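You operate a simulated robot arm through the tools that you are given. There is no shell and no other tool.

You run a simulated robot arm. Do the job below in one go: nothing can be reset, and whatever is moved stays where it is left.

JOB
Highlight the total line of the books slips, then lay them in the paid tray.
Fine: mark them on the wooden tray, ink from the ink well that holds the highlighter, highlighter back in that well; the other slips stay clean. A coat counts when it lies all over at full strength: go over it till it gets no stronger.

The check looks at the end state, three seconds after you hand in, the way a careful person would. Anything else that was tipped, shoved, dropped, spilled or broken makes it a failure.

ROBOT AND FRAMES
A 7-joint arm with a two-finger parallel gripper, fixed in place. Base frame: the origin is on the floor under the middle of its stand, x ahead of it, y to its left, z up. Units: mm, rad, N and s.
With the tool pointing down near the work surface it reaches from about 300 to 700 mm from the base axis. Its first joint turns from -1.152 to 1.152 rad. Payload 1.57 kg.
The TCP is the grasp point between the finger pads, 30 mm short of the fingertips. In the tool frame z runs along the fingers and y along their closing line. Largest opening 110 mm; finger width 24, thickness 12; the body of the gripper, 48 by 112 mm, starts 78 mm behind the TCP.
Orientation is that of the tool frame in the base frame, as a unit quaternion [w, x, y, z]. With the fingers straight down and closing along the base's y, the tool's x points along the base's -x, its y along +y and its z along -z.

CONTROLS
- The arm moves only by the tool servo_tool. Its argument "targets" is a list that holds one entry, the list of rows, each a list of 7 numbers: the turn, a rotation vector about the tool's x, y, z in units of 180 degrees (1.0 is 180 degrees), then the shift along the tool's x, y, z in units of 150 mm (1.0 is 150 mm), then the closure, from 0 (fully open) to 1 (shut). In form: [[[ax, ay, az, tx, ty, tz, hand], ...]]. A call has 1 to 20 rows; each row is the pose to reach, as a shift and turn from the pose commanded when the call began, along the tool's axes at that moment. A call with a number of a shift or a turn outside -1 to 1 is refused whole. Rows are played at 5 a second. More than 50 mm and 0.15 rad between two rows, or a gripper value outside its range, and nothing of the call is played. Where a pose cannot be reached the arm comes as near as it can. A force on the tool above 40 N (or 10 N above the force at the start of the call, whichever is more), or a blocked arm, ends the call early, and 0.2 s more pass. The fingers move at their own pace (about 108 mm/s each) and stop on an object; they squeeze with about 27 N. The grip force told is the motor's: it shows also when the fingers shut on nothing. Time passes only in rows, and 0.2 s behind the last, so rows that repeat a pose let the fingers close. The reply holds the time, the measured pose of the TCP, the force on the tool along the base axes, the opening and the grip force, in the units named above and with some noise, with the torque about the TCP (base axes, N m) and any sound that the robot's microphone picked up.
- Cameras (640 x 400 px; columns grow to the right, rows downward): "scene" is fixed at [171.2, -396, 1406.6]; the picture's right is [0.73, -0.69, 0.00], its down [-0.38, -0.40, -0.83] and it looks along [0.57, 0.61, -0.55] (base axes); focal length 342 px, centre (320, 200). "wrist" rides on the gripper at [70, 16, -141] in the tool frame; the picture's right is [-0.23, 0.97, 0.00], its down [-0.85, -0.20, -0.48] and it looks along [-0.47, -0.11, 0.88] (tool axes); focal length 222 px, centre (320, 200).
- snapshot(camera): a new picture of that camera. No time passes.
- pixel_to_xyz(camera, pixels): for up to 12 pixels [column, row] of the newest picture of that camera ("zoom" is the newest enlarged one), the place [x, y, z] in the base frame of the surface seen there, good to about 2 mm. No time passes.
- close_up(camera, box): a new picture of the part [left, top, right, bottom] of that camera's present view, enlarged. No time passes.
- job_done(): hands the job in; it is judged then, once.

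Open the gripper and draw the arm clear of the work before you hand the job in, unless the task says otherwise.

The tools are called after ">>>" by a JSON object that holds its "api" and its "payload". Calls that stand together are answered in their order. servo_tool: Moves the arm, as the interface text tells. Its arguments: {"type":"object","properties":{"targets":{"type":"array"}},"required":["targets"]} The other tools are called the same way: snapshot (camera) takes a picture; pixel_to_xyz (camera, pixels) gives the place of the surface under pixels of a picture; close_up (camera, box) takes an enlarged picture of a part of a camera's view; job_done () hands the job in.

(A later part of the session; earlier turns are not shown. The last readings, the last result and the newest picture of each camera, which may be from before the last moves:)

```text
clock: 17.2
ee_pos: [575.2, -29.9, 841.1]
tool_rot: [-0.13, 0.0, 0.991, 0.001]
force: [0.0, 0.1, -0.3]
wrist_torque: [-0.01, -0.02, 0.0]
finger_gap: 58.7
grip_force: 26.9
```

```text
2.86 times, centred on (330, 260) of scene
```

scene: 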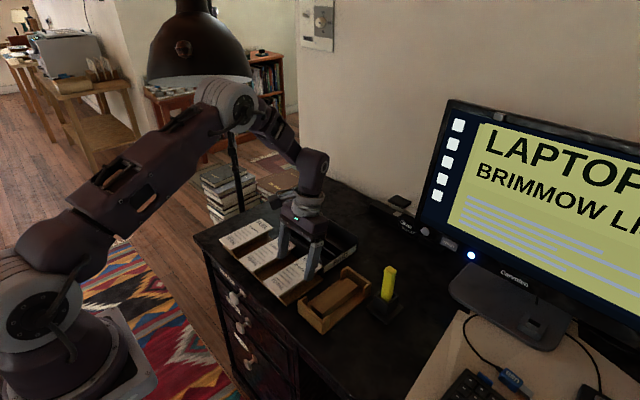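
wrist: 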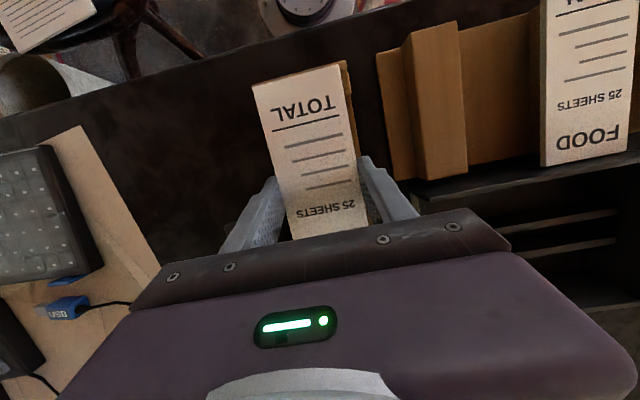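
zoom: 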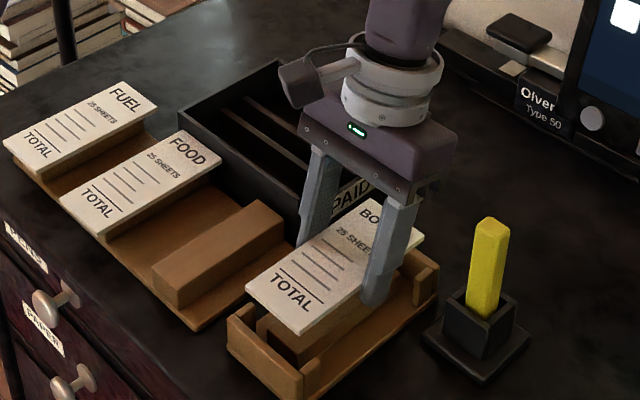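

The pad hangs over the wooden tray. I measure its visible corners for alignment.

>>> {"api": "pixel_to_xyz", "payload": {"camera": "wrist", "pixels": [[255, 87], [336, 66], [295, 76], [265, 125], [352, 120], [285, 215], [362, 215], [325, 150]]}}

>>> {"api": "close_up", "payload": {"camera": "scene", "box": [300, 240, 400, 320]}}

>>> {"api": "pixel_to_xyz", "payload": {"camera": "zoom", "pixels": [[76, 187], [205, 255], [330, 110], [345, 60], [420, 110], [30, 300], [200, 370], [440, 110], [200, 262], [378, 130]]}}

```text
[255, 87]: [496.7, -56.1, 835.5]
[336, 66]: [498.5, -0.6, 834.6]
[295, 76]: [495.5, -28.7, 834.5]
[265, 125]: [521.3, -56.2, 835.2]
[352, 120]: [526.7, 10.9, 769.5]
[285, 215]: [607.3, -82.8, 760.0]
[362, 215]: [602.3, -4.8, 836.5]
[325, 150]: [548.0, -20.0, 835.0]
```

```text
5.00 times, centred on (350, 280) of scene
```

zoom: 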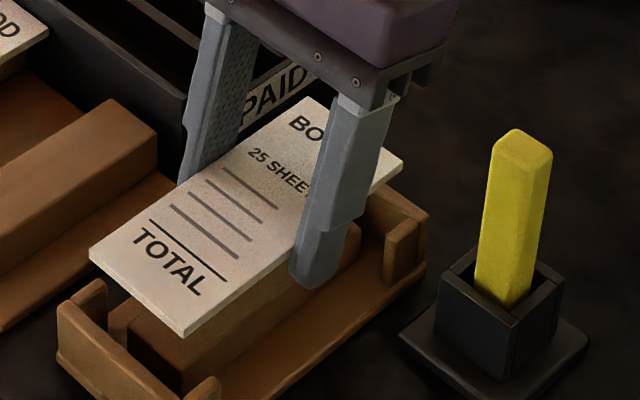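

```text
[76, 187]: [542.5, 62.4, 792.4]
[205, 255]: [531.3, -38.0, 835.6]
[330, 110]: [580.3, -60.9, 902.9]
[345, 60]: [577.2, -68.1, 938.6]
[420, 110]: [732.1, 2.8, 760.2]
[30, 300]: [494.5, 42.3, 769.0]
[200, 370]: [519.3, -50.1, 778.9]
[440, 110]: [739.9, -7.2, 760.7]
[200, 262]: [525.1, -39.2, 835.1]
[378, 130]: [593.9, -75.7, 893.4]
```

The pad hangs level, near end x≈496, y -57…-1, top 835. I lower it 36 mm so it just about meets the block (top 790).

>>> {"api": "servo_tool", "payload": {"targets": [[[0, 0, 0, -0.03, 0, 0.06, 1], [0, 0, 0, -0.045, 0, 0.12, 1], [0, 0, 0, -0.06, 0, 0.18, 1], [0, 0, 0, -0.0718, 0, 0.229, 1], [0, 0, 0, -0.0718, 0, 0.229, 1]]]}}

>>> {"api": "close_up", "payload": {"camera": "scene", "box": [300, 240, 400, 320]}}

>>> {"api": "snapshot", "payload": {"camera": "wrist"}}

```text
clock: 18.4
ee_pos: [577.3, -30.8, 808.8]
tool_rot: [-0.131, -0.001, 0.991, 0.0]
force: [0.1, 0.6, 0.2]
wrist_torque: [0.0, 0.0, 0.01]
finger_gap: 58.7
grip_force: 27.5
```

```text
5.00 times, centred on (350, 280) of scene
```

zoom: 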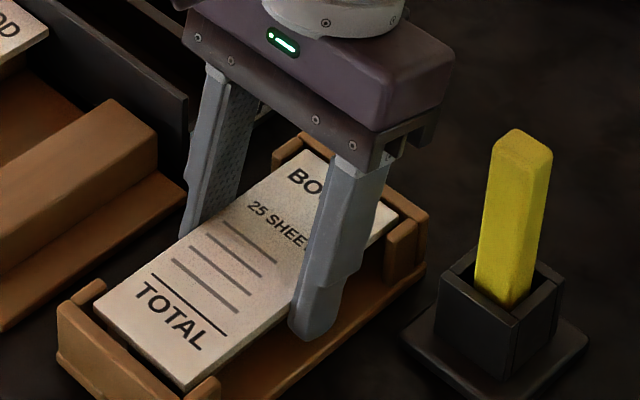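

```text
taken
```

wrist: 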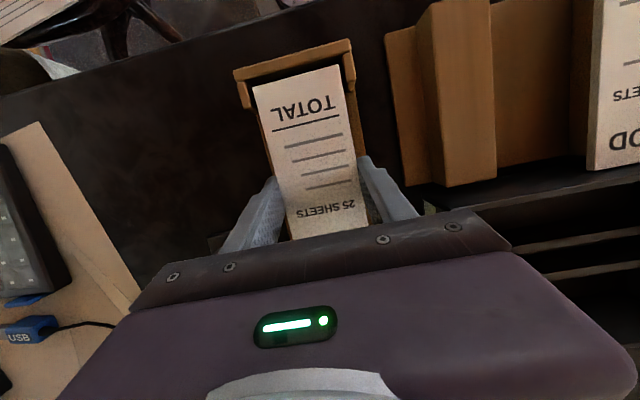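

The pad sits nicely between the tray's end walls and tabs. I check its height to see if it rests on the block yet.

>>> {"api": "pixel_to_xyz", "payload": {"camera": "wrist", "pixels": [[256, 90], [338, 70], [297, 80], [290, 72], [270, 130], [320, 110], [310, 160], [300, 60], [244, 95], [350, 75]]}}

>>> {"api": "servo_tool", "payload": {"targets": [[[0, 0, 0, 0, 0, 0, 1]]]}}

```text
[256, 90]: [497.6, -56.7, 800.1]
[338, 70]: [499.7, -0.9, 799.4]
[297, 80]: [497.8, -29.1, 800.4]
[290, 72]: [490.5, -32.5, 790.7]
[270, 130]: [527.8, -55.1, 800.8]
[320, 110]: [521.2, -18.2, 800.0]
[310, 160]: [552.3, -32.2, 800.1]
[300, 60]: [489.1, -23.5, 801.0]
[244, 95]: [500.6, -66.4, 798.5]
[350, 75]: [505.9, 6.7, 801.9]
```

```text
clock: 18.8
ee_pos: [576.1, -31.2, 806.4]
tool_rot: [-0.131, 0.0, 0.991, 0.0]
force: [0.1, 0.3, -0.5]
wrist_torque: [0.0, -0.01, -0.02]
finger_gap: 58.6
grip_force: 27.2
```

Top at ≈800 means roughly 1–2 mm left. I lower in half-millimetre steps and watch the vertical force.

>>> {"api": "servo_tool", "payload": {"targets": [[[0, 0, 0, -0.001, 0, 0.0035, 1], [0, 0, 0, -0.0018, 0, 0.0065, 1], [0, 0, 0, -0.0026, 0, 0.0097, 1], [0, 0, 0, -0.0026, 0, 0.0097, 1]]]}}

```text
clock: 19.8
ee_pos: [576.5, -30.8, 803.7]
tool_rot: [-0.131, 0.0, 0.991, 0.0]
force: [1.3, 1.0, 0.0]
wrist_torque: [0.0, -0.01, -0.01]
finger_gap: 58.5
grip_force: 26.9
```

Still no upward force at z≈803.7, so I lower another 1 mm in small steps.

>>> {"api": "servo_tool", "payload": {"targets": [[[0, 0, 0, -0.0009, 0, 0.0032, 1], [0, 0, 0, -0.0017, 0, 0.0064, 1], [0, 0, 0, -0.0017, 0, 0.0064, 1]]]}}

>>> {"api": "pixel_to_xyz", "payload": {"camera": "wrist", "pixels": [[297, 82], [320, 110], [310, 160]]}}

>>> {"api": "close_up", "payload": {"camera": "scene", "box": [300, 240, 400, 320]}}

```text
clock: 20.6
ee_pos: [576.5, -32.3, 803.4]
tool_rot: [-0.13, 0.001, 0.991, 0.0]
force: [0.2, -0.3, -0.3]
wrist_torque: [0.01, 0.02, 0.03]
finger_gap: 58.7
grip_force: 26.7
```

```text
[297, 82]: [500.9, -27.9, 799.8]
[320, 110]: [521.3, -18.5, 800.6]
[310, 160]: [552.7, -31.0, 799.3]
```

```text
5.00 times, centred on (350, 280) of scene
```

zoom: 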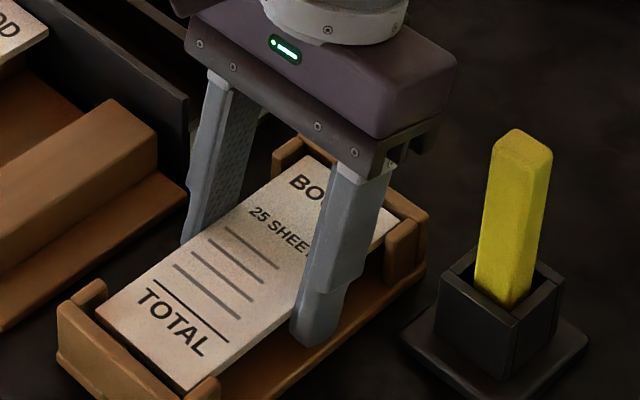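

I take a fresh wrist picture to measure the pad's top height now.

>>> {"api": "snapshot", "payload": {"camera": "wrist"}}

>>> {"api": "pixel_to_xyz", "payload": {"camera": "wrist", "pixels": [[297, 86], [320, 110], [310, 160], [265, 95], [335, 80], [330, 140], [300, 180], [320, 200], [290, 130], [300, 60]]}}

```text
taken
```

wrist: 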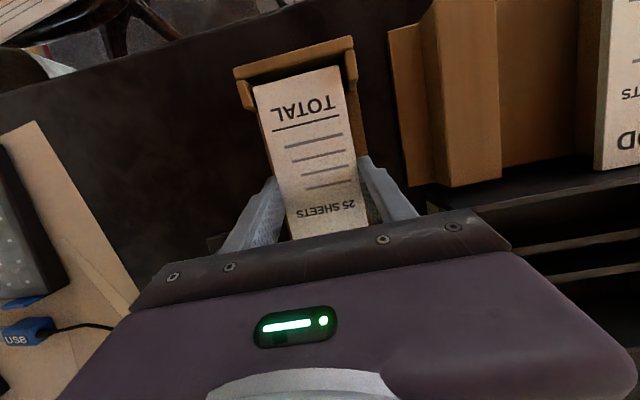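

```text
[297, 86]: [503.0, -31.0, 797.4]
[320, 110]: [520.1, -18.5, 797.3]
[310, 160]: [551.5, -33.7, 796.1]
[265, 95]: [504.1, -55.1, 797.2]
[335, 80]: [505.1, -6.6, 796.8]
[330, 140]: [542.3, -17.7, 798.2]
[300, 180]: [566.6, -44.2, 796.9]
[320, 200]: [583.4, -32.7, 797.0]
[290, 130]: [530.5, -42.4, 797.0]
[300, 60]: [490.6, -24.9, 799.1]
```

Pad top is now ≈797. I lower one more millimetre, watching the force.

>>> {"api": "servo_tool", "payload": {"targets": [[[0, 0, 0, -0.0009, 0, 0.0032, 1], [0, 0, 0, -0.0017, 0, 0.0064, 1], [0, 0, 0, -0.0017, 0, 0.0064, 1], [0, 0, 0, -0.0017, 0, 0.0064, 1]]]}}

```text
clock: 21.6
ee_pos: [577.8, -31.6, 802.8]
tool_rot: [-0.131, 0.0, 0.991, 0.0]
force: [-0.1, 0.7, 0.6]
wrist_torque: [0.0, 0.06, -0.04]
finger_gap: 58.6
grip_force: 27.2
```

The pad should be touching or within a millimetre of the block, and fingertips are near the tray base, so I open gently to ~80 mm here.

>>> {"api": "servo_tool", "payload": {"targets": [[[0, 0, 0, 0, 0, 0, 0.42], [0, 0, 0, 0, 0, 0, 0.36], [0, 0, 0, 0, 0, 0, 0.3], [0, 0, 0, 0, 0, 0, 0.27], [0, 0, 0, 0, 0, 0, 0.27]]]}}

>>> {"api": "snapshot", "payload": {"camera": "wrist"}}

>>> {"api": "pixel_to_xyz", "payload": {"camera": "wrist", "pixels": [[297, 86], [320, 110], [310, 160], [265, 95], [335, 80], [330, 140], [300, 180], [320, 200]]}}

```text
clock: 22.8
ee_pos: [575.9, -30.4, 803.6]
tool_rot: [-0.131, 0.0, 0.991, 0.001]
force: [0.2, 0.0, -0.3]
wrist_torque: [0.0, 0.03, 0.01]
finger_gap: 80.4
grip_force: 0.1
```

```text
taken
```

wrist: 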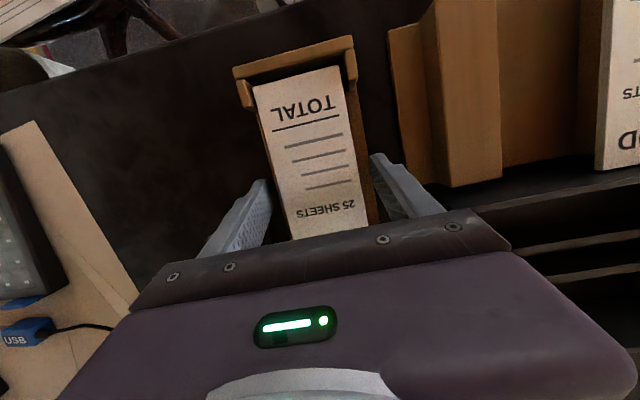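

```text
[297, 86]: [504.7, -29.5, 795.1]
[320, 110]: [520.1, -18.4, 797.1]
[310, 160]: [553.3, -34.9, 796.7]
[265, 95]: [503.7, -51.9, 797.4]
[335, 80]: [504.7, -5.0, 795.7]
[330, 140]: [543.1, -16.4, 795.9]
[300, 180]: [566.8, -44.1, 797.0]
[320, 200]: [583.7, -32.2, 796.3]
```

The pad rests flat at top z≈796.5, y -57…-1, from x≈498. I raise straight up, undo the pitch and move over towards the highlighter to look at it.

>>> {"api": "servo_tool", "payload": {"targets": [[[0, 0, 0, 0.0259, 0, -0.0966, 0.27], [0, 0, 0, 0.0518, 0, -0.193, 0.27], [0, 0, 0, 0.112, 0, -0.4186, 0.27], [0, 0, 0, 0.1725, 0, -0.644, 0.27], [0, -0.028, 0, 0.0395, -0.156, -0.749, 0.27], [0, -0.056, 0, -0.0935, -0.311, -0.853, 0.27], [0, -0.0833, 0, -0.2265, -0.467, -0.958, 0.27], [0, -0.0833, 0, -0.2265, -0.467, -0.958, 0.27], [0, -0.0833, 0, -0.2265, -0.467, -0.958, 0.27]]]}}

>>> {"api": "snapshot", "payload": {"camera": "wrist"}}

>>> {"api": "close_up", "payload": {"camera": "wrist", "box": [220, 80, 400, 220]}}

>>> {"api": "close_up", "payload": {"camera": "scene", "box": [290, 240, 410, 330]}}

```text
clock: 24.8
ee_pos: [649.7, -99.3, 934.6]
tool_rot: [0.0, 0.0, 1.0, -0.001]
force: [0.5, 0.9, 1.4]
wrist_torque: [0.0, -0.01, 0.03]
finger_gap: 80.4
grip_force: 0.0
```

```text
taken
```

wrist: 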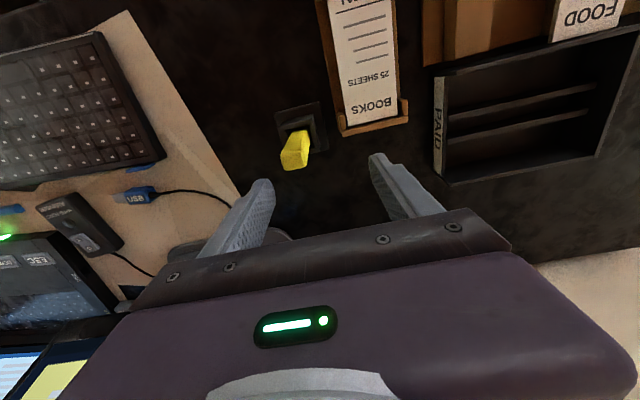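

```text
2.86 times, centred on (310, 150) of wrist
```

zoom: 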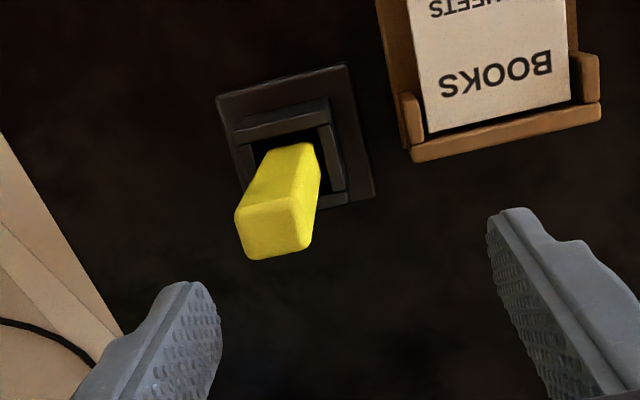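

```text
4.44 times, centred on (350, 285) of scene
```

zoom: 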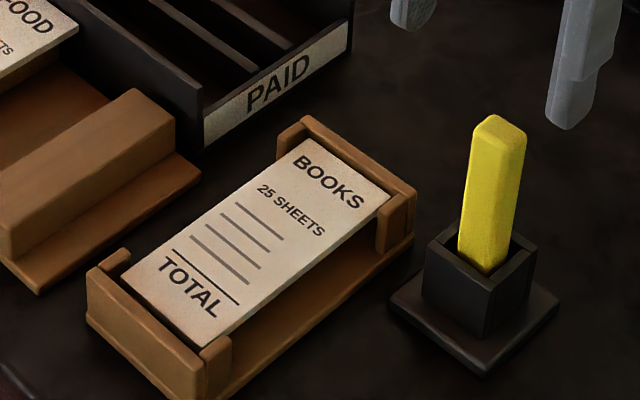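

The pen's top face is visible in the wrist view near (293,158). I re-take that enlargement and measure pen and well edges.

>>> {"api": "close_up", "payload": {"camera": "wrist", "box": [220, 80, 400, 220]}}

>>> {"api": "pixel_to_xyz", "payload": {"camera": "zoom", "pixels": [[240, 215], [295, 208], [306, 245], [252, 255], [275, 230], [262, 160], [310, 150], [318, 175], [270, 195], [248, 140], [338, 150], [345, 195]]}}

>>> {"api": "pixel_to_xyz", "payload": {"camera": "zoom", "pixels": [[240, 122], [328, 100], [240, 135], [325, 118], [335, 128], [340, 170], [322, 140], [216, 100], [344, 66], [373, 195], [255, 135], [290, 120]]}}

```text
2.86 times, centred on (310, 150) of wrist
```

zoom: 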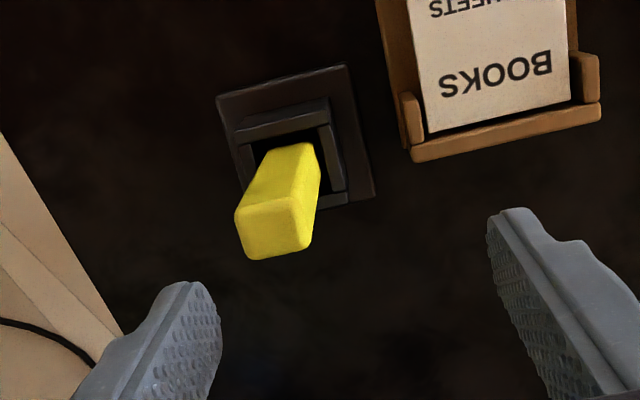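

```text
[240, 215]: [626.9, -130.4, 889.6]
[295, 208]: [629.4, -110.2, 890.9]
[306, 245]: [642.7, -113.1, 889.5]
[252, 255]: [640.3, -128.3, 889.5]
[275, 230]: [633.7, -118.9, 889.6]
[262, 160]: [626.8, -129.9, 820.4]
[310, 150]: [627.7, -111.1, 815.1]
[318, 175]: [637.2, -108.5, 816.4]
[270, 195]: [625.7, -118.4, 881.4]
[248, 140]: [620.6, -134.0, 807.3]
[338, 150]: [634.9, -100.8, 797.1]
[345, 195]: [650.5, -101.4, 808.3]
```

```text
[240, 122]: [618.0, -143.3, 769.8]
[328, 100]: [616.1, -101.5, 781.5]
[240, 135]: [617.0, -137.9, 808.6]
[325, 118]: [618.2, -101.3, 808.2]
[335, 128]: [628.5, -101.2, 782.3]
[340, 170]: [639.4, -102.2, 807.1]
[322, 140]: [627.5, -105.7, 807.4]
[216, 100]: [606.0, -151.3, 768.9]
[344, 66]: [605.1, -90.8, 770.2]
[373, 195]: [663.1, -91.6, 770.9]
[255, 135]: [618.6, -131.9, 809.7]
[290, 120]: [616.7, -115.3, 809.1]
```

Pen is ≈20 mm square centred at (634.5,-120.3), top z 889.5; the well box spans x 616–652, y -138…-101 with top 808. I centre above it with ~50 mm opening.

>>> {"api": "servo_tool", "payload": {"targets": [[[0, 0, 0, 0.04, -0.07, 0, 0.4], [0, 0, 0, 0.0767, -0.135, 0, 0.545], [0, 0, 0, 0.0767, -0.135, 0, 0.545], [0, 0, 0, 0.0767, -0.135, 0, 0.545]]]}}

>>> {"api": "snapshot", "payload": {"camera": "wrist"}}

>>> {"api": "close_up", "payload": {"camera": "scene", "box": [340, 220, 440, 330]}}

```text
clock: 25.8
ee_pos: [633.5, -120.2, 933.8]
tool_rot: [0.0, 0.0, 1.0, 0.0]
force: [0.0, 0.0, -0.1]
wrist_torque: [0.0, 0.03, -0.02]
finger_gap: 50.1
grip_force: 0.0
```

```text
taken
```

wrist: 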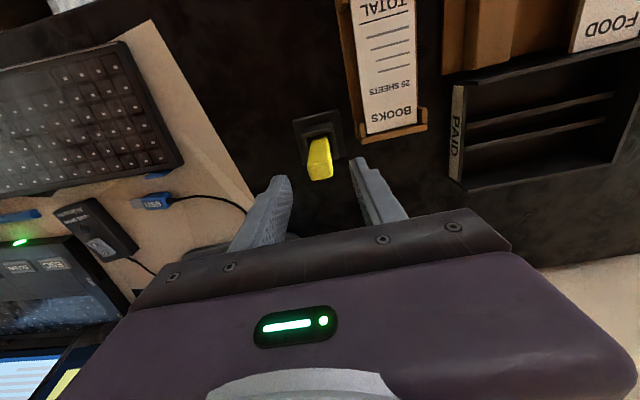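

```text
3.64 times, centred on (390, 275) of scene
```

zoom: 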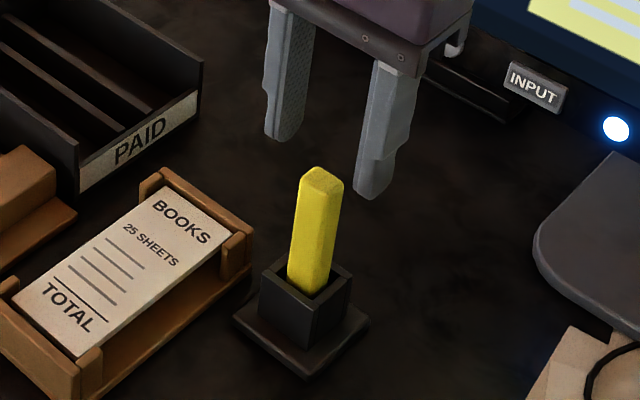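

Centred at (633.5,-120.2). I confirm the pen top position from this view, then descend 70 mm around it.

>>> {"api": "pixel_to_xyz", "payload": {"camera": "wrist", "pixels": [[320, 174], [313, 168], [330, 166], [331, 178], [315, 180]]}}

>>> {"api": "servo_tool", "payload": {"targets": [[[0, 0, 0, 0, 0, 0.12, 0.545], [0, 0, 0, 0, 0, 0.24, 0.545], [0, 0, 0, 0, 0, 0.36, 0.545], [0, 0, 0, 0, 0, 0.464, 0.545], [0, 0, 0, 0, 0, 0.464, 0.545]]]}}

>>> {"api": "close_up", "payload": {"camera": "scene", "box": [340, 220, 440, 330]}}

>>> {"api": "close_up", "payload": {"camera": "wrist", "box": [200, 80, 440, 260]}}

```text
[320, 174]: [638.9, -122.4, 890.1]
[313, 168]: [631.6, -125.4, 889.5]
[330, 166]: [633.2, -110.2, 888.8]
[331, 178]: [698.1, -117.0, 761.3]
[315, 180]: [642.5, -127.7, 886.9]
```

```text
clock: 27.0
ee_pos: [633.7, -121.3, 862.9]
tool_rot: [-0.001, 0.0, 1.0, 0.001]
force: [-0.5, 0.4, 0.4]
wrist_torque: [-0.01, 0.03, 0.04]
finger_gap: 50.2
grip_force: 0.1
```

```text
3.64 times, centred on (390, 275) of scene
```

zoom: 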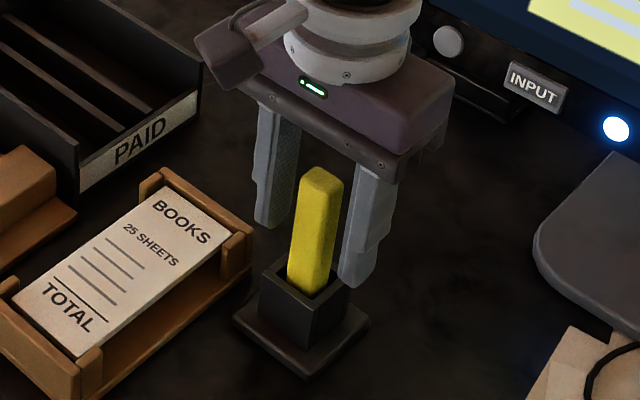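

```text
2.22 times, centred on (320, 170) of wrist
```

zoom: 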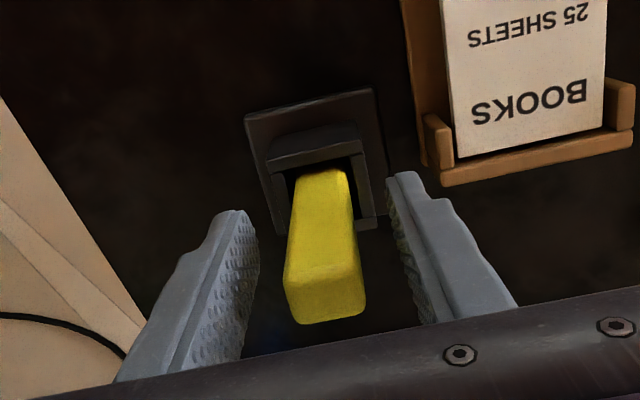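

Fingers straddle the pen with room either side. I close on it.

>>> {"api": "servo_tool", "payload": {"targets": [[[0, 0, 0, 0, 0, 0, 0.7], [0, 0, 0, 0, 0, 0, 0.8], [0, 0, 0, 0, 0, 0, 1], [0, 0, 0, 0, 0, 0, 1], [0, 0, 0, 0, 0, 0, 1]]]}}

>>> {"api": "close_up", "payload": {"camera": "scene", "box": [340, 220, 440, 330]}}

```text
clock: 28.2
ee_pos: [634.5, -122.3, 864.3]
tool_rot: [0.0, 0.0, 1.0, 0.0]
force: [0.1, -0.6, -0.6]
wrist_torque: [0.04, 0.01, -0.03]
finger_gap: 21.2
grip_force: 26.8
```

```text
3.64 times, centred on (390, 275) of scene
```

zoom: 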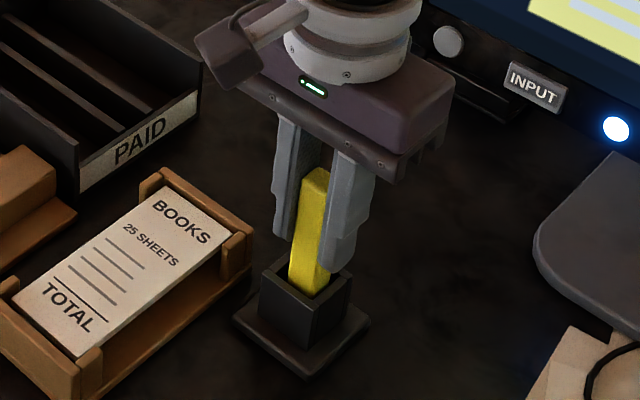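

Pen gripped (21.2 mm, 27 N). I lift it straight up 75 mm and look at its tip.

>>> {"api": "servo_tool", "payload": {"targets": [[[0, 0, 0, 0, 0, -0.1, 1], [0, 0, 0, 0, 0, -0.2, 1], [0, 0, 0, 0, 0, -0.3, 1], [0, 0, 0, 0, 0, -0.4, 1], [0, 0, 0, 0, 0, -0.5, 1], [0, 0, 0, 0, 0, -0.5, 1]]]}}

>>> {"api": "close_up", "payload": {"camera": "scene", "box": [340, 220, 440, 330]}}

>>> {"api": "snapshot", "payload": {"camera": "wrist"}}

```text
clock: 29.6
ee_pos: [636.0, -119.9, 937.2]
tool_rot: [0.0, 0.0, 1.0, -0.001]
force: [0.5, 0.2, -0.9]
wrist_torque: [0.0, -0.01, -0.01]
finger_gap: 21.0
grip_force: 27.2
```

```text
3.64 times, centred on (390, 275) of scene
```

zoom: 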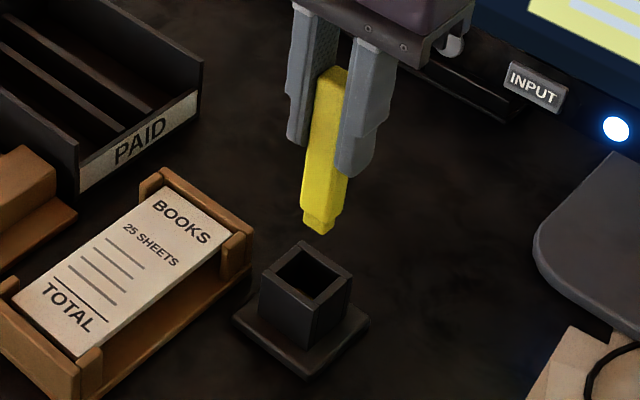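

```text
taken
```

wrist: 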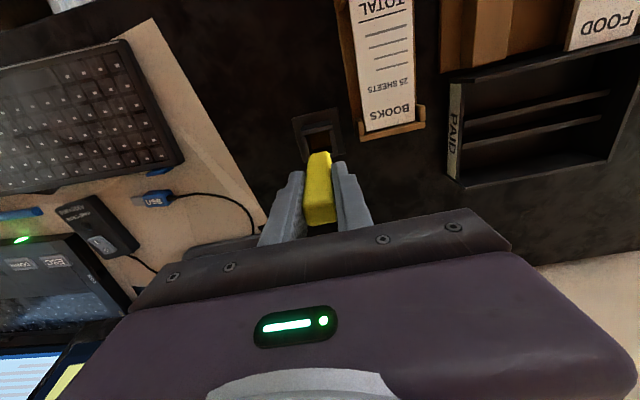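

The pen has a short, slightly narrower square tip at zoom (318,222). I measure the tip's corners.

>>> {"api": "close_up", "payload": {"camera": "scene", "box": [370, 250, 400, 290]}}

>>> {"api": "pixel_to_xyz", "payload": {"camera": "zoom", "pixels": [[320, 200], [300, 220], [330, 220], [320, 250], [300, 245], [310, 255], [340, 230], [280, 170], [320, 180], [350, 190], [320, 264], [310, 230]]}}

```text
10.00 times, centred on (385, 270) of scene
```

zoom: 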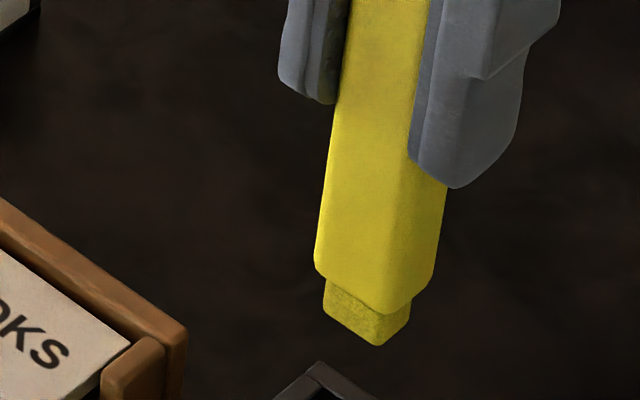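

```text
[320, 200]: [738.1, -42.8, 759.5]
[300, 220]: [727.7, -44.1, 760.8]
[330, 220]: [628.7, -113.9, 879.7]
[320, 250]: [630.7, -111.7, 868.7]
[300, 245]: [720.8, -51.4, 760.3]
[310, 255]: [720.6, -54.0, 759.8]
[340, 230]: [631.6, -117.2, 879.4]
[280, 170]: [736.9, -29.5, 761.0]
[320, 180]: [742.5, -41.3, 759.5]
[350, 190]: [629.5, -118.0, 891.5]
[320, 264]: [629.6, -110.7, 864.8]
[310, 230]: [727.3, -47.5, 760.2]
```

I query the tip's actual pixels in this enlargement: bottom corner (376,344), left (325,313), right (406,322).

>>> {"api": "pixel_to_xyz", "payload": {"camera": "zoom", "pixels": [[376, 342], [328, 312], [404, 322], [328, 290], [374, 320], [404, 310], [350, 310], [385, 308], [320, 268], [433, 285], [350, 325], [390, 330]]}}

```text
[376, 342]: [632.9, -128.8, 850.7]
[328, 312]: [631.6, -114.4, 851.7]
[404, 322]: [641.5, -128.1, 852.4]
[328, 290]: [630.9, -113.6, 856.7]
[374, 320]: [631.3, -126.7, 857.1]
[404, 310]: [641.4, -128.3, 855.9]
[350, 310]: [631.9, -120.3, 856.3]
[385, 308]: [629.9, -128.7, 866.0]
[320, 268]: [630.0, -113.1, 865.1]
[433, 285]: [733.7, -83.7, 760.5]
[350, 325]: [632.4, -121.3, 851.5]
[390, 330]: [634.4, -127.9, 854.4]
```

The tip is about 14.5 mm square, its bottom ≈86.5 mm below the TCP. I carry the pen over the TOTAL end of the pad, hovering with the tip about 15 mm above the paper.

>>> {"api": "servo_tool", "payload": {"targets": [[[0, 0, 0, 0.13, 0.1, 0, 1], [0, 0, 0, 0.27, 0.2, 0, 1], [0, 0, 0, 0.4, 0.3, 0, 1], [0, 0, 0, 0.53, 0.4, 0, 1], [0, 0, 0, 0.67, 0.5, 0, 1], [0, 0, 0, 0.797, 0.602, 0.05, 1], [0, 0, 0, 0.797, 0.602, 0.15, 1], [0, 0, 0, 0.797, 0.602, 0.257, 1], [0, 0, 0, 0.797, 0.602, 0.257, 1], [0, 0, 0, 0.797, 0.602, 0.257, 1]]]}}

>>> {"api": "close_up", "payload": {"camera": "scene", "box": [290, 230, 390, 320]}}

>>> {"api": "snapshot", "payload": {"camera": "wrist"}}

```text
clock: 31.8
ee_pos: [516.8, -30.3, 899.5]
tool_rot: [0.0, -0.001, 1.0, 0.0]
force: [-0.8, 0.0, -0.1]
wrist_torque: [0.02, 0.0, 0.0]
finger_gap: 21.1
grip_force: 27.0
```

```text
4.44 times, centred on (340, 275) of scene
```

zoom: 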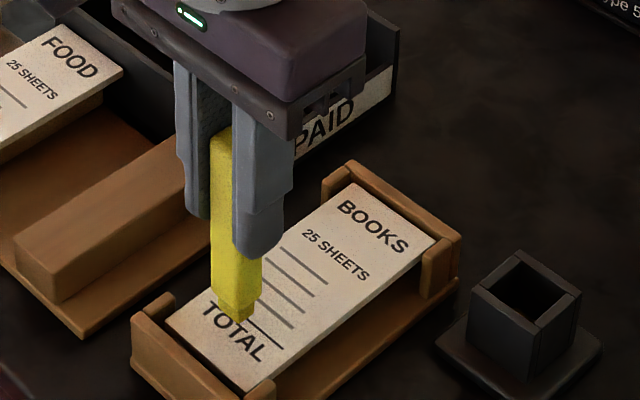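

```text
taken
```

wrist: 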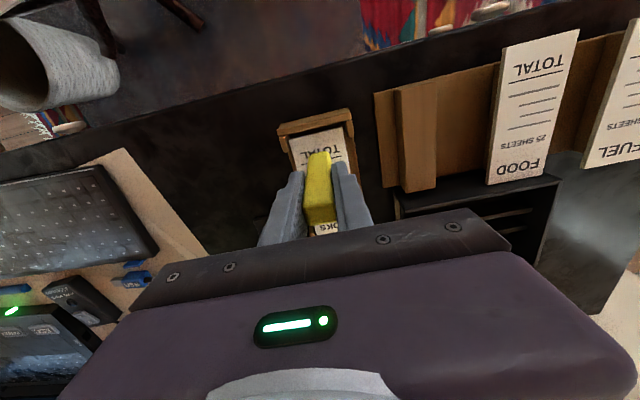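

The pen hovers over the TOTAL word. I zoom in and measure tip, pad edges, text and rule.

>>> {"api": "close_up", "payload": {"camera": "scene", "box": [315, 280, 375, 320]}}

>>> {"api": "close_up", "payload": {"camera": "wrist", "box": [260, 100, 380, 180]}}

```text
10.00 times, centred on (345, 300) of scene
```

zoom: 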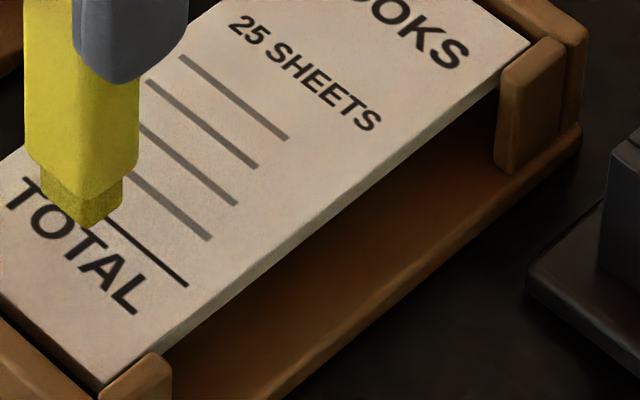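

```text
5.00 times, centred on (320, 140) of wrist
```

zoom: 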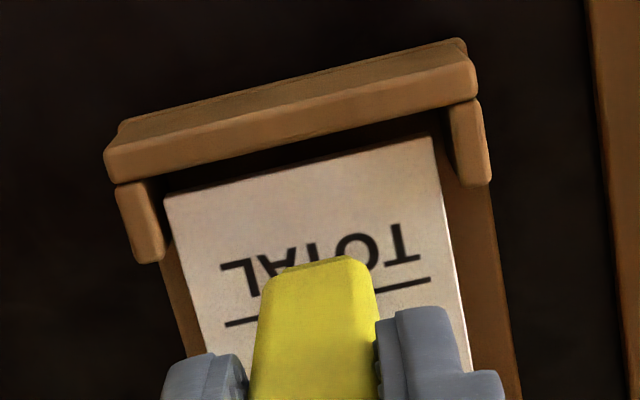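

Now I measure these on the wrist enlargement: pad near corners (168,198) and (430,140), text extents and rule ends.

>>> {"api": "pixel_to_xyz", "payload": {"camera": "zoom", "pixels": [[170, 200], [428, 142], [300, 172], [230, 323], [428, 280], [225, 265], [415, 228], [420, 256], [240, 298], [195, 300], [455, 280], [300, 230]]}}

>>> {"api": "close_up", "payload": {"camera": "scene", "box": [315, 280, 375, 320]}}

>>> {"api": "pixel_to_xyz", "payload": {"camera": "zoom", "pixels": [[90, 226], [44, 190], [120, 205], [88, 205], [60, 205], [105, 220], [95, 180], [35, 150], [130, 160], [187, 285], [110, 385], [150, 330]]}}

```text
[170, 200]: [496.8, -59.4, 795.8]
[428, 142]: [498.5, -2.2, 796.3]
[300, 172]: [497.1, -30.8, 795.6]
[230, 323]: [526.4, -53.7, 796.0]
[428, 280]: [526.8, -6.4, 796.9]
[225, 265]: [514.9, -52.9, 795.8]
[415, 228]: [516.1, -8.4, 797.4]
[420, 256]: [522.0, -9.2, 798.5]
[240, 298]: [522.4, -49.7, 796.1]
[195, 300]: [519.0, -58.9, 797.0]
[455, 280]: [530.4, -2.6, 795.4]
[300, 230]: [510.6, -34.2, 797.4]
```

```text
10.00 times, centred on (345, 300) of scene
```

zoom: 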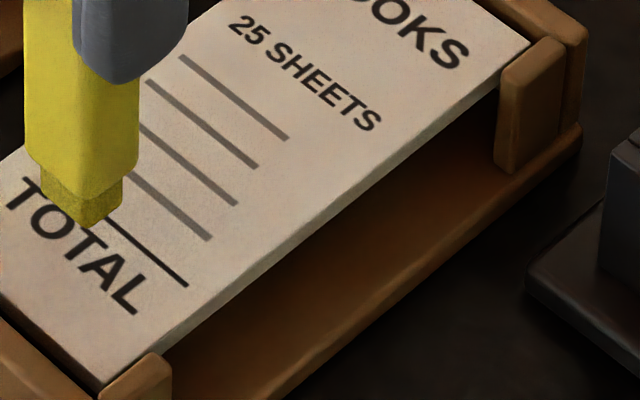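

```text
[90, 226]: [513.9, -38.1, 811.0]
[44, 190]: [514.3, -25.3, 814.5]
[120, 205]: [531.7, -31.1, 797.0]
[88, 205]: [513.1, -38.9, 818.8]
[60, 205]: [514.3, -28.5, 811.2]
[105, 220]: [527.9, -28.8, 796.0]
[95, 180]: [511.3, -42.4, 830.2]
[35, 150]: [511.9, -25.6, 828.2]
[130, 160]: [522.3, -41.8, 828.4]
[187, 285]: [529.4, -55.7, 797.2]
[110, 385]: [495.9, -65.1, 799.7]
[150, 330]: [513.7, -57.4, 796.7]
```

Wrist-frame numbers: pad near edge x≈497, y -59…-2, TOTAL text x 515–523, rule x≈526.5; the tip centre is about TCP+(2,0), bottom ≈87 mm below TCP. I lower over the block centre in small steps to find contact.

>>> {"api": "servo_tool", "payload": {"targets": [[[0, 0, 0, -0.0133, 0, 0.03, 1], [0, 0, 0, -0.0133, 0, 0.06, 1], [0, 0, 0, -0.0133, 0, 0.0767, 1], [0, 0, 0, -0.0133, 0, 0.0833, 1], [0, 0, 0, -0.0133, 0, 0.09, 1], [0, 0, 0, -0.0133, 0, 0.09, 1]]]}}

>>> {"api": "close_up", "payload": {"camera": "scene", "box": [315, 280, 375, 320]}}

```text
clock: 33.2
ee_pos: [518.1, -30.7, 884.7]
tool_rot: [0.0, 0.0, 1.0, 0.0]
force: [-0.5, -0.7, 0.2]
wrist_torque: [-0.02, 0.02, 0.01]
finger_gap: 21.2
grip_force: 27.3
```

```text
10.00 times, centred on (345, 300) of scene
```

zoom: 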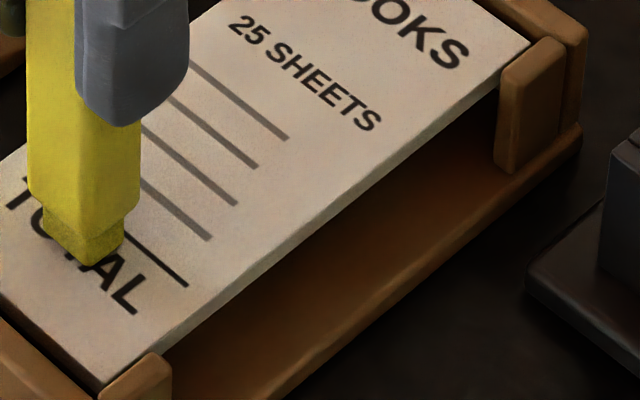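

No contact force yet at z≈885. I step 1 mm down.

>>> {"api": "servo_tool", "payload": {"targets": [[[0, 0, 0, 0, 0, 0.0033, 1], [0, 0, 0, 0, 0, 0.0067, 1], [0, 0, 0, 0, 0, 0.0067, 1]]]}}

```text
clock: 34.0
ee_pos: [517.2, -31.2, 883.8]
tool_rot: [0.0, 0.001, 1.0, 0.0]
force: [0.1, -0.2, 3.0]
wrist_torque: [0.0, 0.08, 0.02]
finger_gap: 21.2
grip_force: 26.9
```

Contact at 3 N (commanded z≈884). I ease up 0.3 mm and stroke slowly to the right edge and back, then look.

>>> {"api": "servo_tool", "payload": {"targets": [[[0, 0, 0, 0, 0, -0.002, 1], [0, 0, 0, 0, -0.035, -0.002, 1], [0, 0, 0, 0, -0.07, -0.002, 1], [0, 0, 0, 0, -0.105, -0.002, 1], [0, 0, 0, 0, -0.14, -0.002, 1], [0, 0, 0, 0, -0.14, -0.002, 1], [0, 0, 0, 0, -0.105, -0.002, 1], [0, 0, 0, 0, -0.07, -0.002, 1], [0, 0, 0, 0, -0.035, -0.002, 1], [0, 0, 0, 0, 0, -0.002, 1]]]}}

>>> {"api": "close_up", "payload": {"camera": "scene", "box": [315, 280, 375, 320]}}

>>> {"api": "close_up", "payload": {"camera": "wrist", "box": [260, 100, 380, 180]}}

```text
clock: 36.2
ee_pos: [515.9, -31.7, 885.1]
tool_rot: [0.0, 0.0, 1.0, 0.0]
force: [-0.2, -0.1, -1.3]
wrist_torque: [0.0, 0.0, -0.02]
finger_gap: 20.7
grip_force: 27.5
```

```text
10.00 times, centred on (345, 300) of scene
```

zoom: 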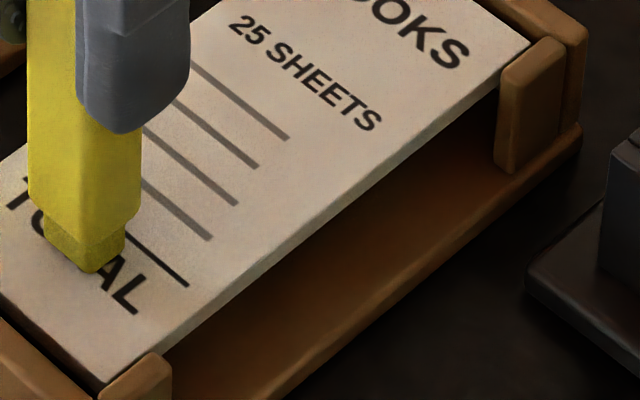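

```text
5.00 times, centred on (320, 140) of wrist
```

zoom: 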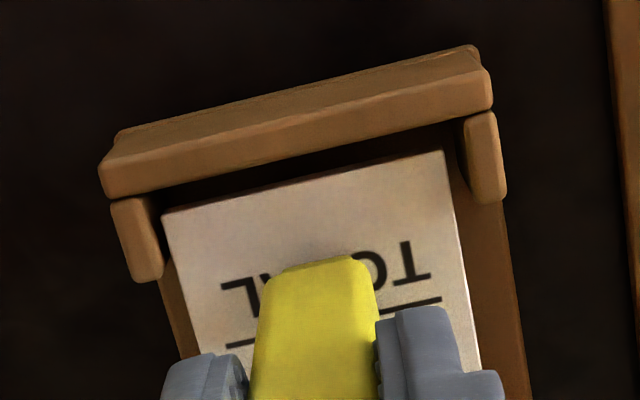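

No visible mark yet on the "AL" letters; the pen had eased off contact. I lower 0.6 mm to press lightly and repeat the stroke.

>>> {"api": "servo_tool", "payload": {"targets": [[[0, 0, 0, 0, 0, 0.002, 1], [0, 0, 0, 0, 0, 0.004, 1], [0, 0, 0, 0, 0, 0.004, 1]]]}}

>>> {"api": "servo_tool", "payload": {"targets": [[[0, 0, 0, 0, -0.035, 0, 1], [0, 0, 0, 0, -0.07, 0, 1], [0, 0, 0, 0, -0.105, 0, 1], [0, 0, 0, 0, -0.105, 0, 1]]]}}

>>> {"api": "servo_tool", "payload": {"targets": [[[0, 0, 0, 0, 0.035, 0, 1], [0, 0, 0, 0, 0.07, 0, 1], [0, 0, 0, 0, 0.105, 0, 1], [0, 0, 0, 0, 0.14, 0, 1], [0, 0, 0, 0, 0.175, 0, 1], [0, 0, 0, 0, 0.175, 0, 1]]]}}

>>> {"api": "close_up", "payload": {"camera": "scene", "box": [315, 280, 375, 320]}}

```text
clock: 37.0
ee_pos: [518.0, -31.4, 884.6]
tool_rot: [0.0, 0.0, 1.0, 0.0]
force: [-0.2, -0.9, 4.5]
wrist_torque: [-0.04, 0.08, 0.01]
finger_gap: 21.2
grip_force: 27.3
```

```text
clock: 38.0
ee_pos: [518.9, -46.2, 884.1]
tool_rot: [0.0, 0.0, 1.0, 0.0]
force: [0.7, 0.3, 0.2]
wrist_torque: [0.04, -0.04, 0.03]
finger_gap: 21.0
grip_force: 26.7
```

```text
clock: 39.4
ee_pos: [517.8, -20.5, 885.4]
tool_rot: [0.0, 0.001, 1.0, 0.0]
force: [-0.3, -0.5, -0.5]
wrist_torque: [0.02, 0.0, 0.0]
finger_gap: 21.0
grip_force: 27.0
```

```text
10.00 times, centred on (345, 300) of scene
```

zoom: 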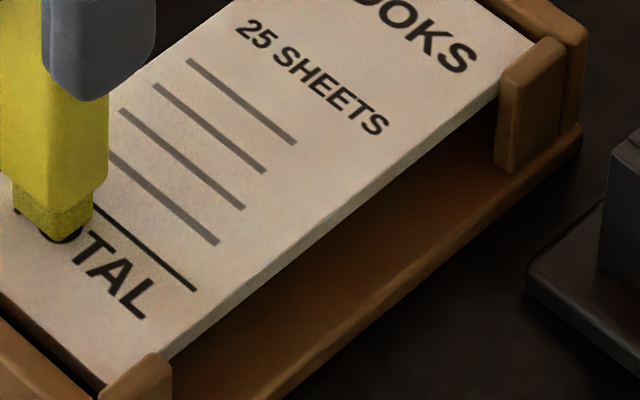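

The pad slid a couple of millimetres and I still see no tint. I lift the pen clear and look closely at the paper.

>>> {"api": "servo_tool", "payload": {"targets": [[[0, 0, 0, 0, 0, -0.1, 1], [0, 0, 0, -0.1, 0, -0.2, 1], [0, 0, 0, -0.3, 0, -0.3, 1], [0, 0, 0, -0.5, 0, -0.3, 1], [0, 0, 0, -0.6, 0, -0.3, 1], [0, 0, 0, -0.6, 0, -0.3, 1]]]}}

>>> {"api": "close_up", "payload": {"camera": "scene", "box": [315, 275, 375, 320]}}

>>> {"api": "snapshot", "payload": {"camera": "wrist"}}

>>> {"api": "close_up", "payload": {"camera": "wrist", "box": [270, 20, 400, 120]}}

```text
clock: 40.8
ee_pos: [609.1, -22.0, 930.5]
tool_rot: [0.0, 0.001, 1.0, 0.0]
force: [0.2, 0.7, -0.5]
wrist_torque: [-0.03, 0.01, -0.03]
finger_gap: 21.2
grip_force: 26.9
```

```text
8.89 times, centred on (345, 298) of scene
```

zoom: 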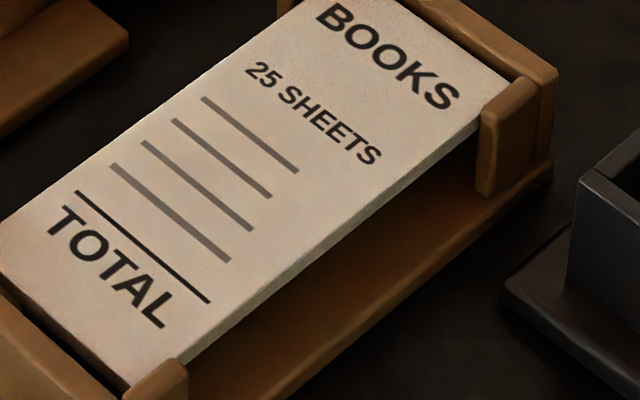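

```text
taken
```

wrist: 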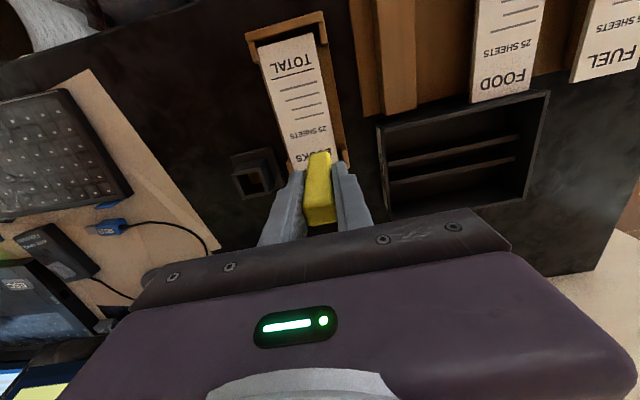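

```text
4.00 times, centred on (335, 70) of wrist
```

zoom: 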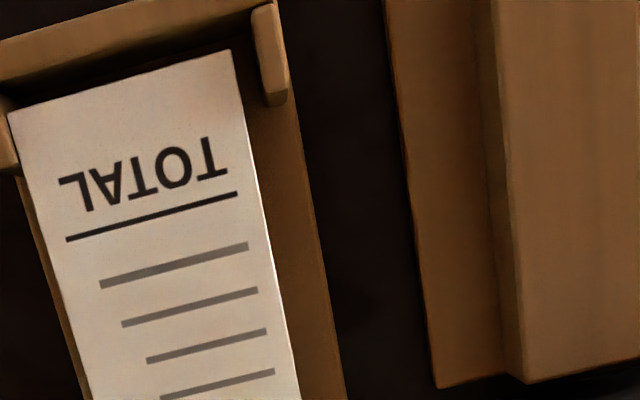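

The paper is still clean, so the tip is dry and needs dipping; the pad has slid towards the right tab. I look into the well for the ink.

>>> {"api": "close_up", "payload": {"camera": "scene", "box": [360, 280, 410, 325]}}

>>> {"api": "close_up", "payload": {"camera": "wrist", "box": [220, 140, 290, 205]}}

>>> {"api": "close_up", "payload": {"camera": "scene", "box": [340, 225, 400, 275]}}

```text
8.89 times, centred on (385, 302) of scene
```

zoom: 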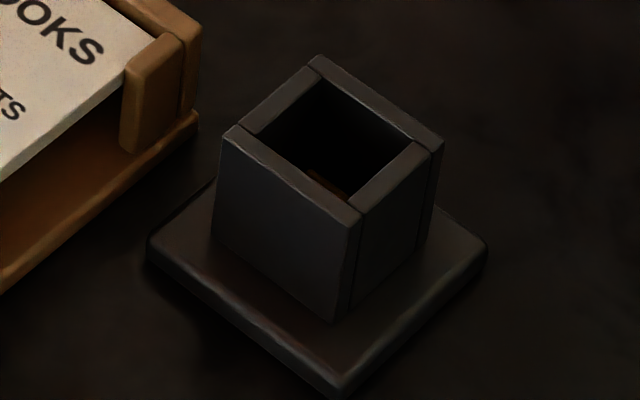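

```text
6.15 times, centred on (255, 172) of wrist
```

zoom: 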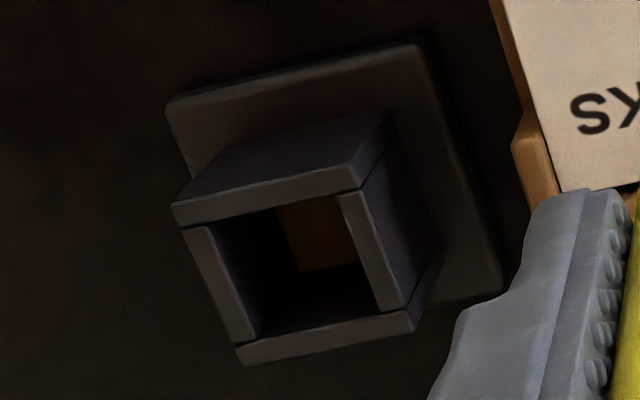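

```text
8.00 times, centred on (370, 250) of scene
```

zoom: 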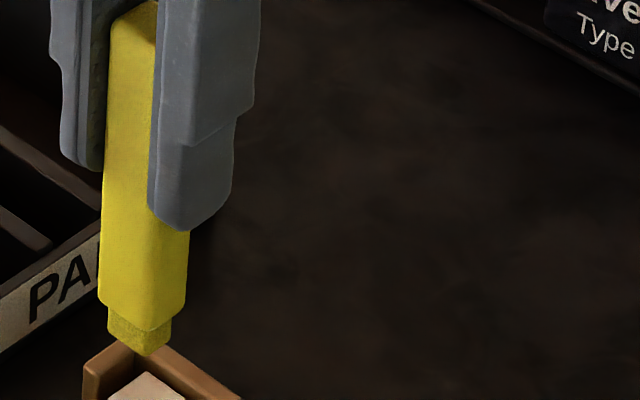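

An orange ink pad shows at the bottom of the well (wrist zoom (320,235)). I measure its position.

>>> {"api": "close_up", "payload": {"camera": "wrist", "box": [220, 140, 290, 205]}}

>>> {"api": "pixel_to_xyz", "payload": {"camera": "zoom", "pixels": [[320, 235], [290, 220], [335, 210], [300, 265], [345, 255], [270, 250], [320, 300], [250, 300], [240, 260], [300, 200], [210, 260], [370, 250]]}}

>>> {"api": "close_up", "payload": {"camera": "scene", "box": [375, 285, 405, 310]}}

>>> {"api": "pixel_to_xyz", "payload": {"camera": "zoom", "pixels": [[270, 200], [285, 240], [300, 260], [260, 180], [330, 210], [250, 220], [310, 240], [340, 180]]}}

```text
6.15 times, centred on (255, 172) of wrist
```

zoom: 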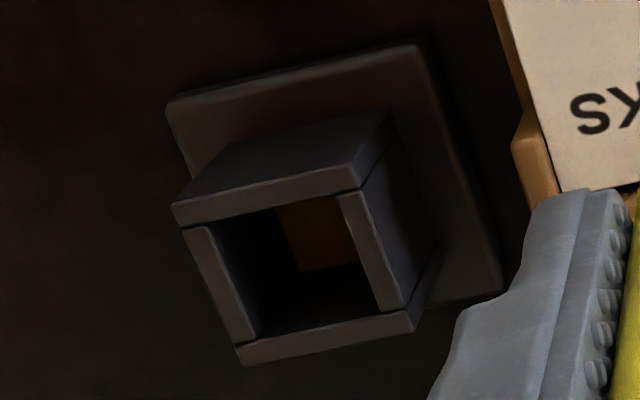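

```text
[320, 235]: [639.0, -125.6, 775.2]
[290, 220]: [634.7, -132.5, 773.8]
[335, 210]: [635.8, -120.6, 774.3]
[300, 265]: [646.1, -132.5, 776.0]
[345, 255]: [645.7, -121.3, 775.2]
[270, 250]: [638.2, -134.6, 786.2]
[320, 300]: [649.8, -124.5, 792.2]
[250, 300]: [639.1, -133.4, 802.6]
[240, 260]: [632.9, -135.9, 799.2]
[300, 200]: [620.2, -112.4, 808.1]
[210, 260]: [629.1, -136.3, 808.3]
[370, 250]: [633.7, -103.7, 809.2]
```

```text
16.00 times, centred on (390, 298) of scene
```

zoom: 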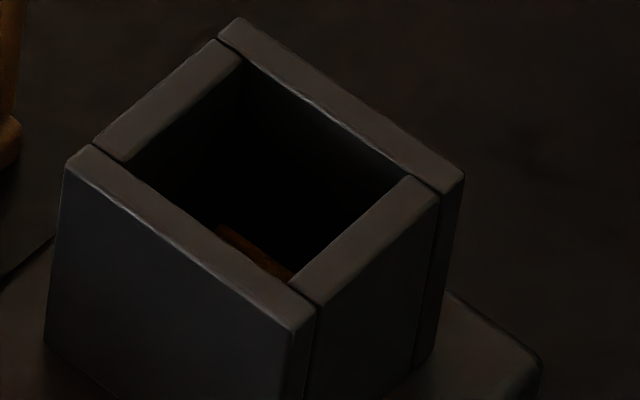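

```text
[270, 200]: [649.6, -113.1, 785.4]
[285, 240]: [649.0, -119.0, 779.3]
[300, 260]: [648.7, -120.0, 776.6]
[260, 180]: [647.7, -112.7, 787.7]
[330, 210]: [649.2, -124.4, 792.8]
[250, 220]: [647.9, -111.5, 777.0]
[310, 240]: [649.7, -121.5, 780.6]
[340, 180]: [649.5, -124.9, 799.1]
```

The well bottom is an ink pad at z≈775, where the tip stood before. I return the pen above the well at exactly the pick-up position for a dip.

>>> {"api": "servo_tool", "payload": {"targets": [[[0, 0, 0, -0.05, -0.17, -0.03, 1], [0, 0, 0, -0.1, -0.34, -0.0557, 1], [0, 0, 0, -0.15, -0.51, -0.0557, 1], [0, 0, 0, -0.1837, -0.672, -0.0557, 1], [0, 0, 0, -0.1837, -0.672, -0.0557, 1], [0, 0, 0, -0.1837, -0.672, -0.0557, 1]]]}}

>>> {"api": "close_up", "payload": {"camera": "scene", "box": [350, 240, 420, 325]}}

>>> {"api": "close_up", "payload": {"camera": "wrist", "box": [240, 90, 400, 220]}}

```text
clock: 42.2
ee_pos: [633.8, -123.2, 939.2]
tool_rot: [0.0, -0.001, 1.0, 0.0]
force: [0.5, -0.8, -0.1]
wrist_torque: [0.04, 0.02, -0.04]
finger_gap: 20.9
grip_force: 26.8
```

```text
4.71 times, centred on (385, 282) of scene
```

zoom: 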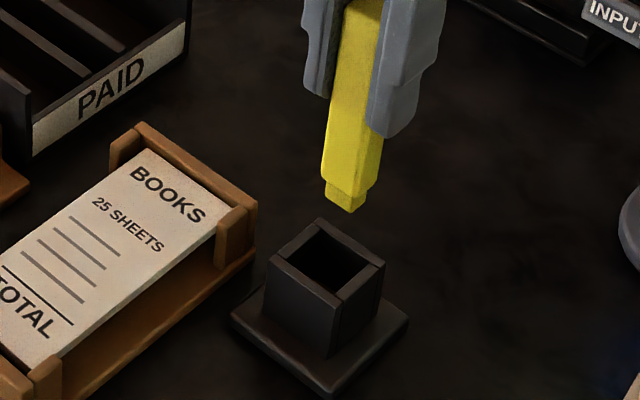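

```text
3.08 times, centred on (320, 155) of wrist
```

zoom: 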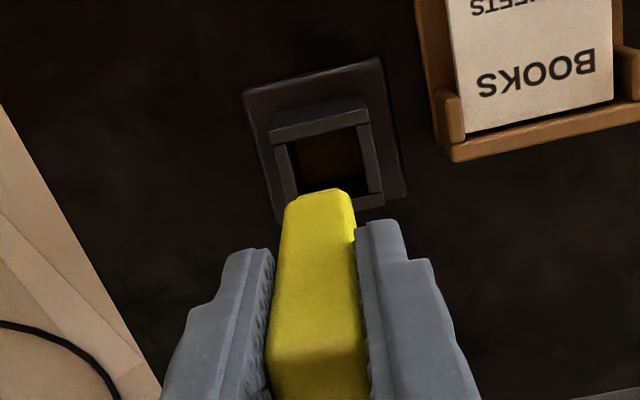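

The pen is aligned above the well opening. I descend 60 mm, checking the force before the last part.

>>> {"api": "servo_tool", "payload": {"targets": [[[0, 0, 0, 0, 0, 0.1, 1], [0, 0, 0, 0, 0, 0.2, 1], [0, 0, 0, 0, 0, 0.27, 1], [0, 0, 0, 0, 0, 0.34, 1], [0, 0, 0, 0, 0, 0.4, 1], [0, 0, 0, 0, 0, 0.4, 1]]]}}

>>> {"api": "servo_tool", "payload": {"targets": [[[0, 0, 0, 0, 0, 0.04, 1], [0, 0, 0, 0, 0, 0.07, 1], [0, 0, 0, 0, 0, 0.0933, 1], [0, 0, 0, 0, 0, 0.0933, 1]]]}}

```text
clock: 43.6
ee_pos: [635.2, -122.1, 878.1]
tool_rot: [-0.001, 0.0, 1.0, 0.0]
force: [0.0, -0.4, -0.2]
wrist_torque: [0.0, 0.02, 0.01]
finger_gap: 21.6
grip_force: 26.5
```

```text
clock: 44.6
ee_pos: [634.9, -118.7, 864.1]
tool_rot: [0.0, 0.001, 1.0, 0.0]
force: [-0.3, 0.1, 0.3]
wrist_torque: [0.03, -0.01, -0.01]
finger_gap: 21.2
grip_force: 27.3
```

At z≈863 inside the well with no side force. I lower in small steps until the tip presses lightly on the ink pad.

>>> {"api": "servo_tool", "payload": {"targets": [[[0, 0, 0, 0, 0, 0.0033, 1], [0, 0, 0, 0, 0, 0.0067, 1], [0, 0, 0, 0, 0, 0.0067, 1]]]}}

>>> {"api": "servo_tool", "payload": {"targets": [[[0, 0, 0, 0, 0, 0.0033, 1], [0, 0, 0, 0, 0, 0.0053, 1], [0, 0, 0, 0, 0, 0.0053, 1], [0, 0, 0, 0, 0, 0.0053, 1]]]}}

```text
clock: 45.4
ee_pos: [635.2, -119.7, 862.3]
tool_rot: [0.0, 0.001, 1.0, 0.0]
force: [-0.1, 0.2, 0.3]
wrist_torque: [-0.01, 0.02, -0.05]
finger_gap: 21.0
grip_force: 27.3
```

```text
clock: 46.4
ee_pos: [634.9, -121.7, 862.9]
tool_rot: [0.0, 0.0, 1.0, 0.0]
force: [-3.5, 5.2, 19.7]
wrist_torque: [0.36, 0.27, 0.0]
finger_gap: 21.2
grip_force: 27.2
```

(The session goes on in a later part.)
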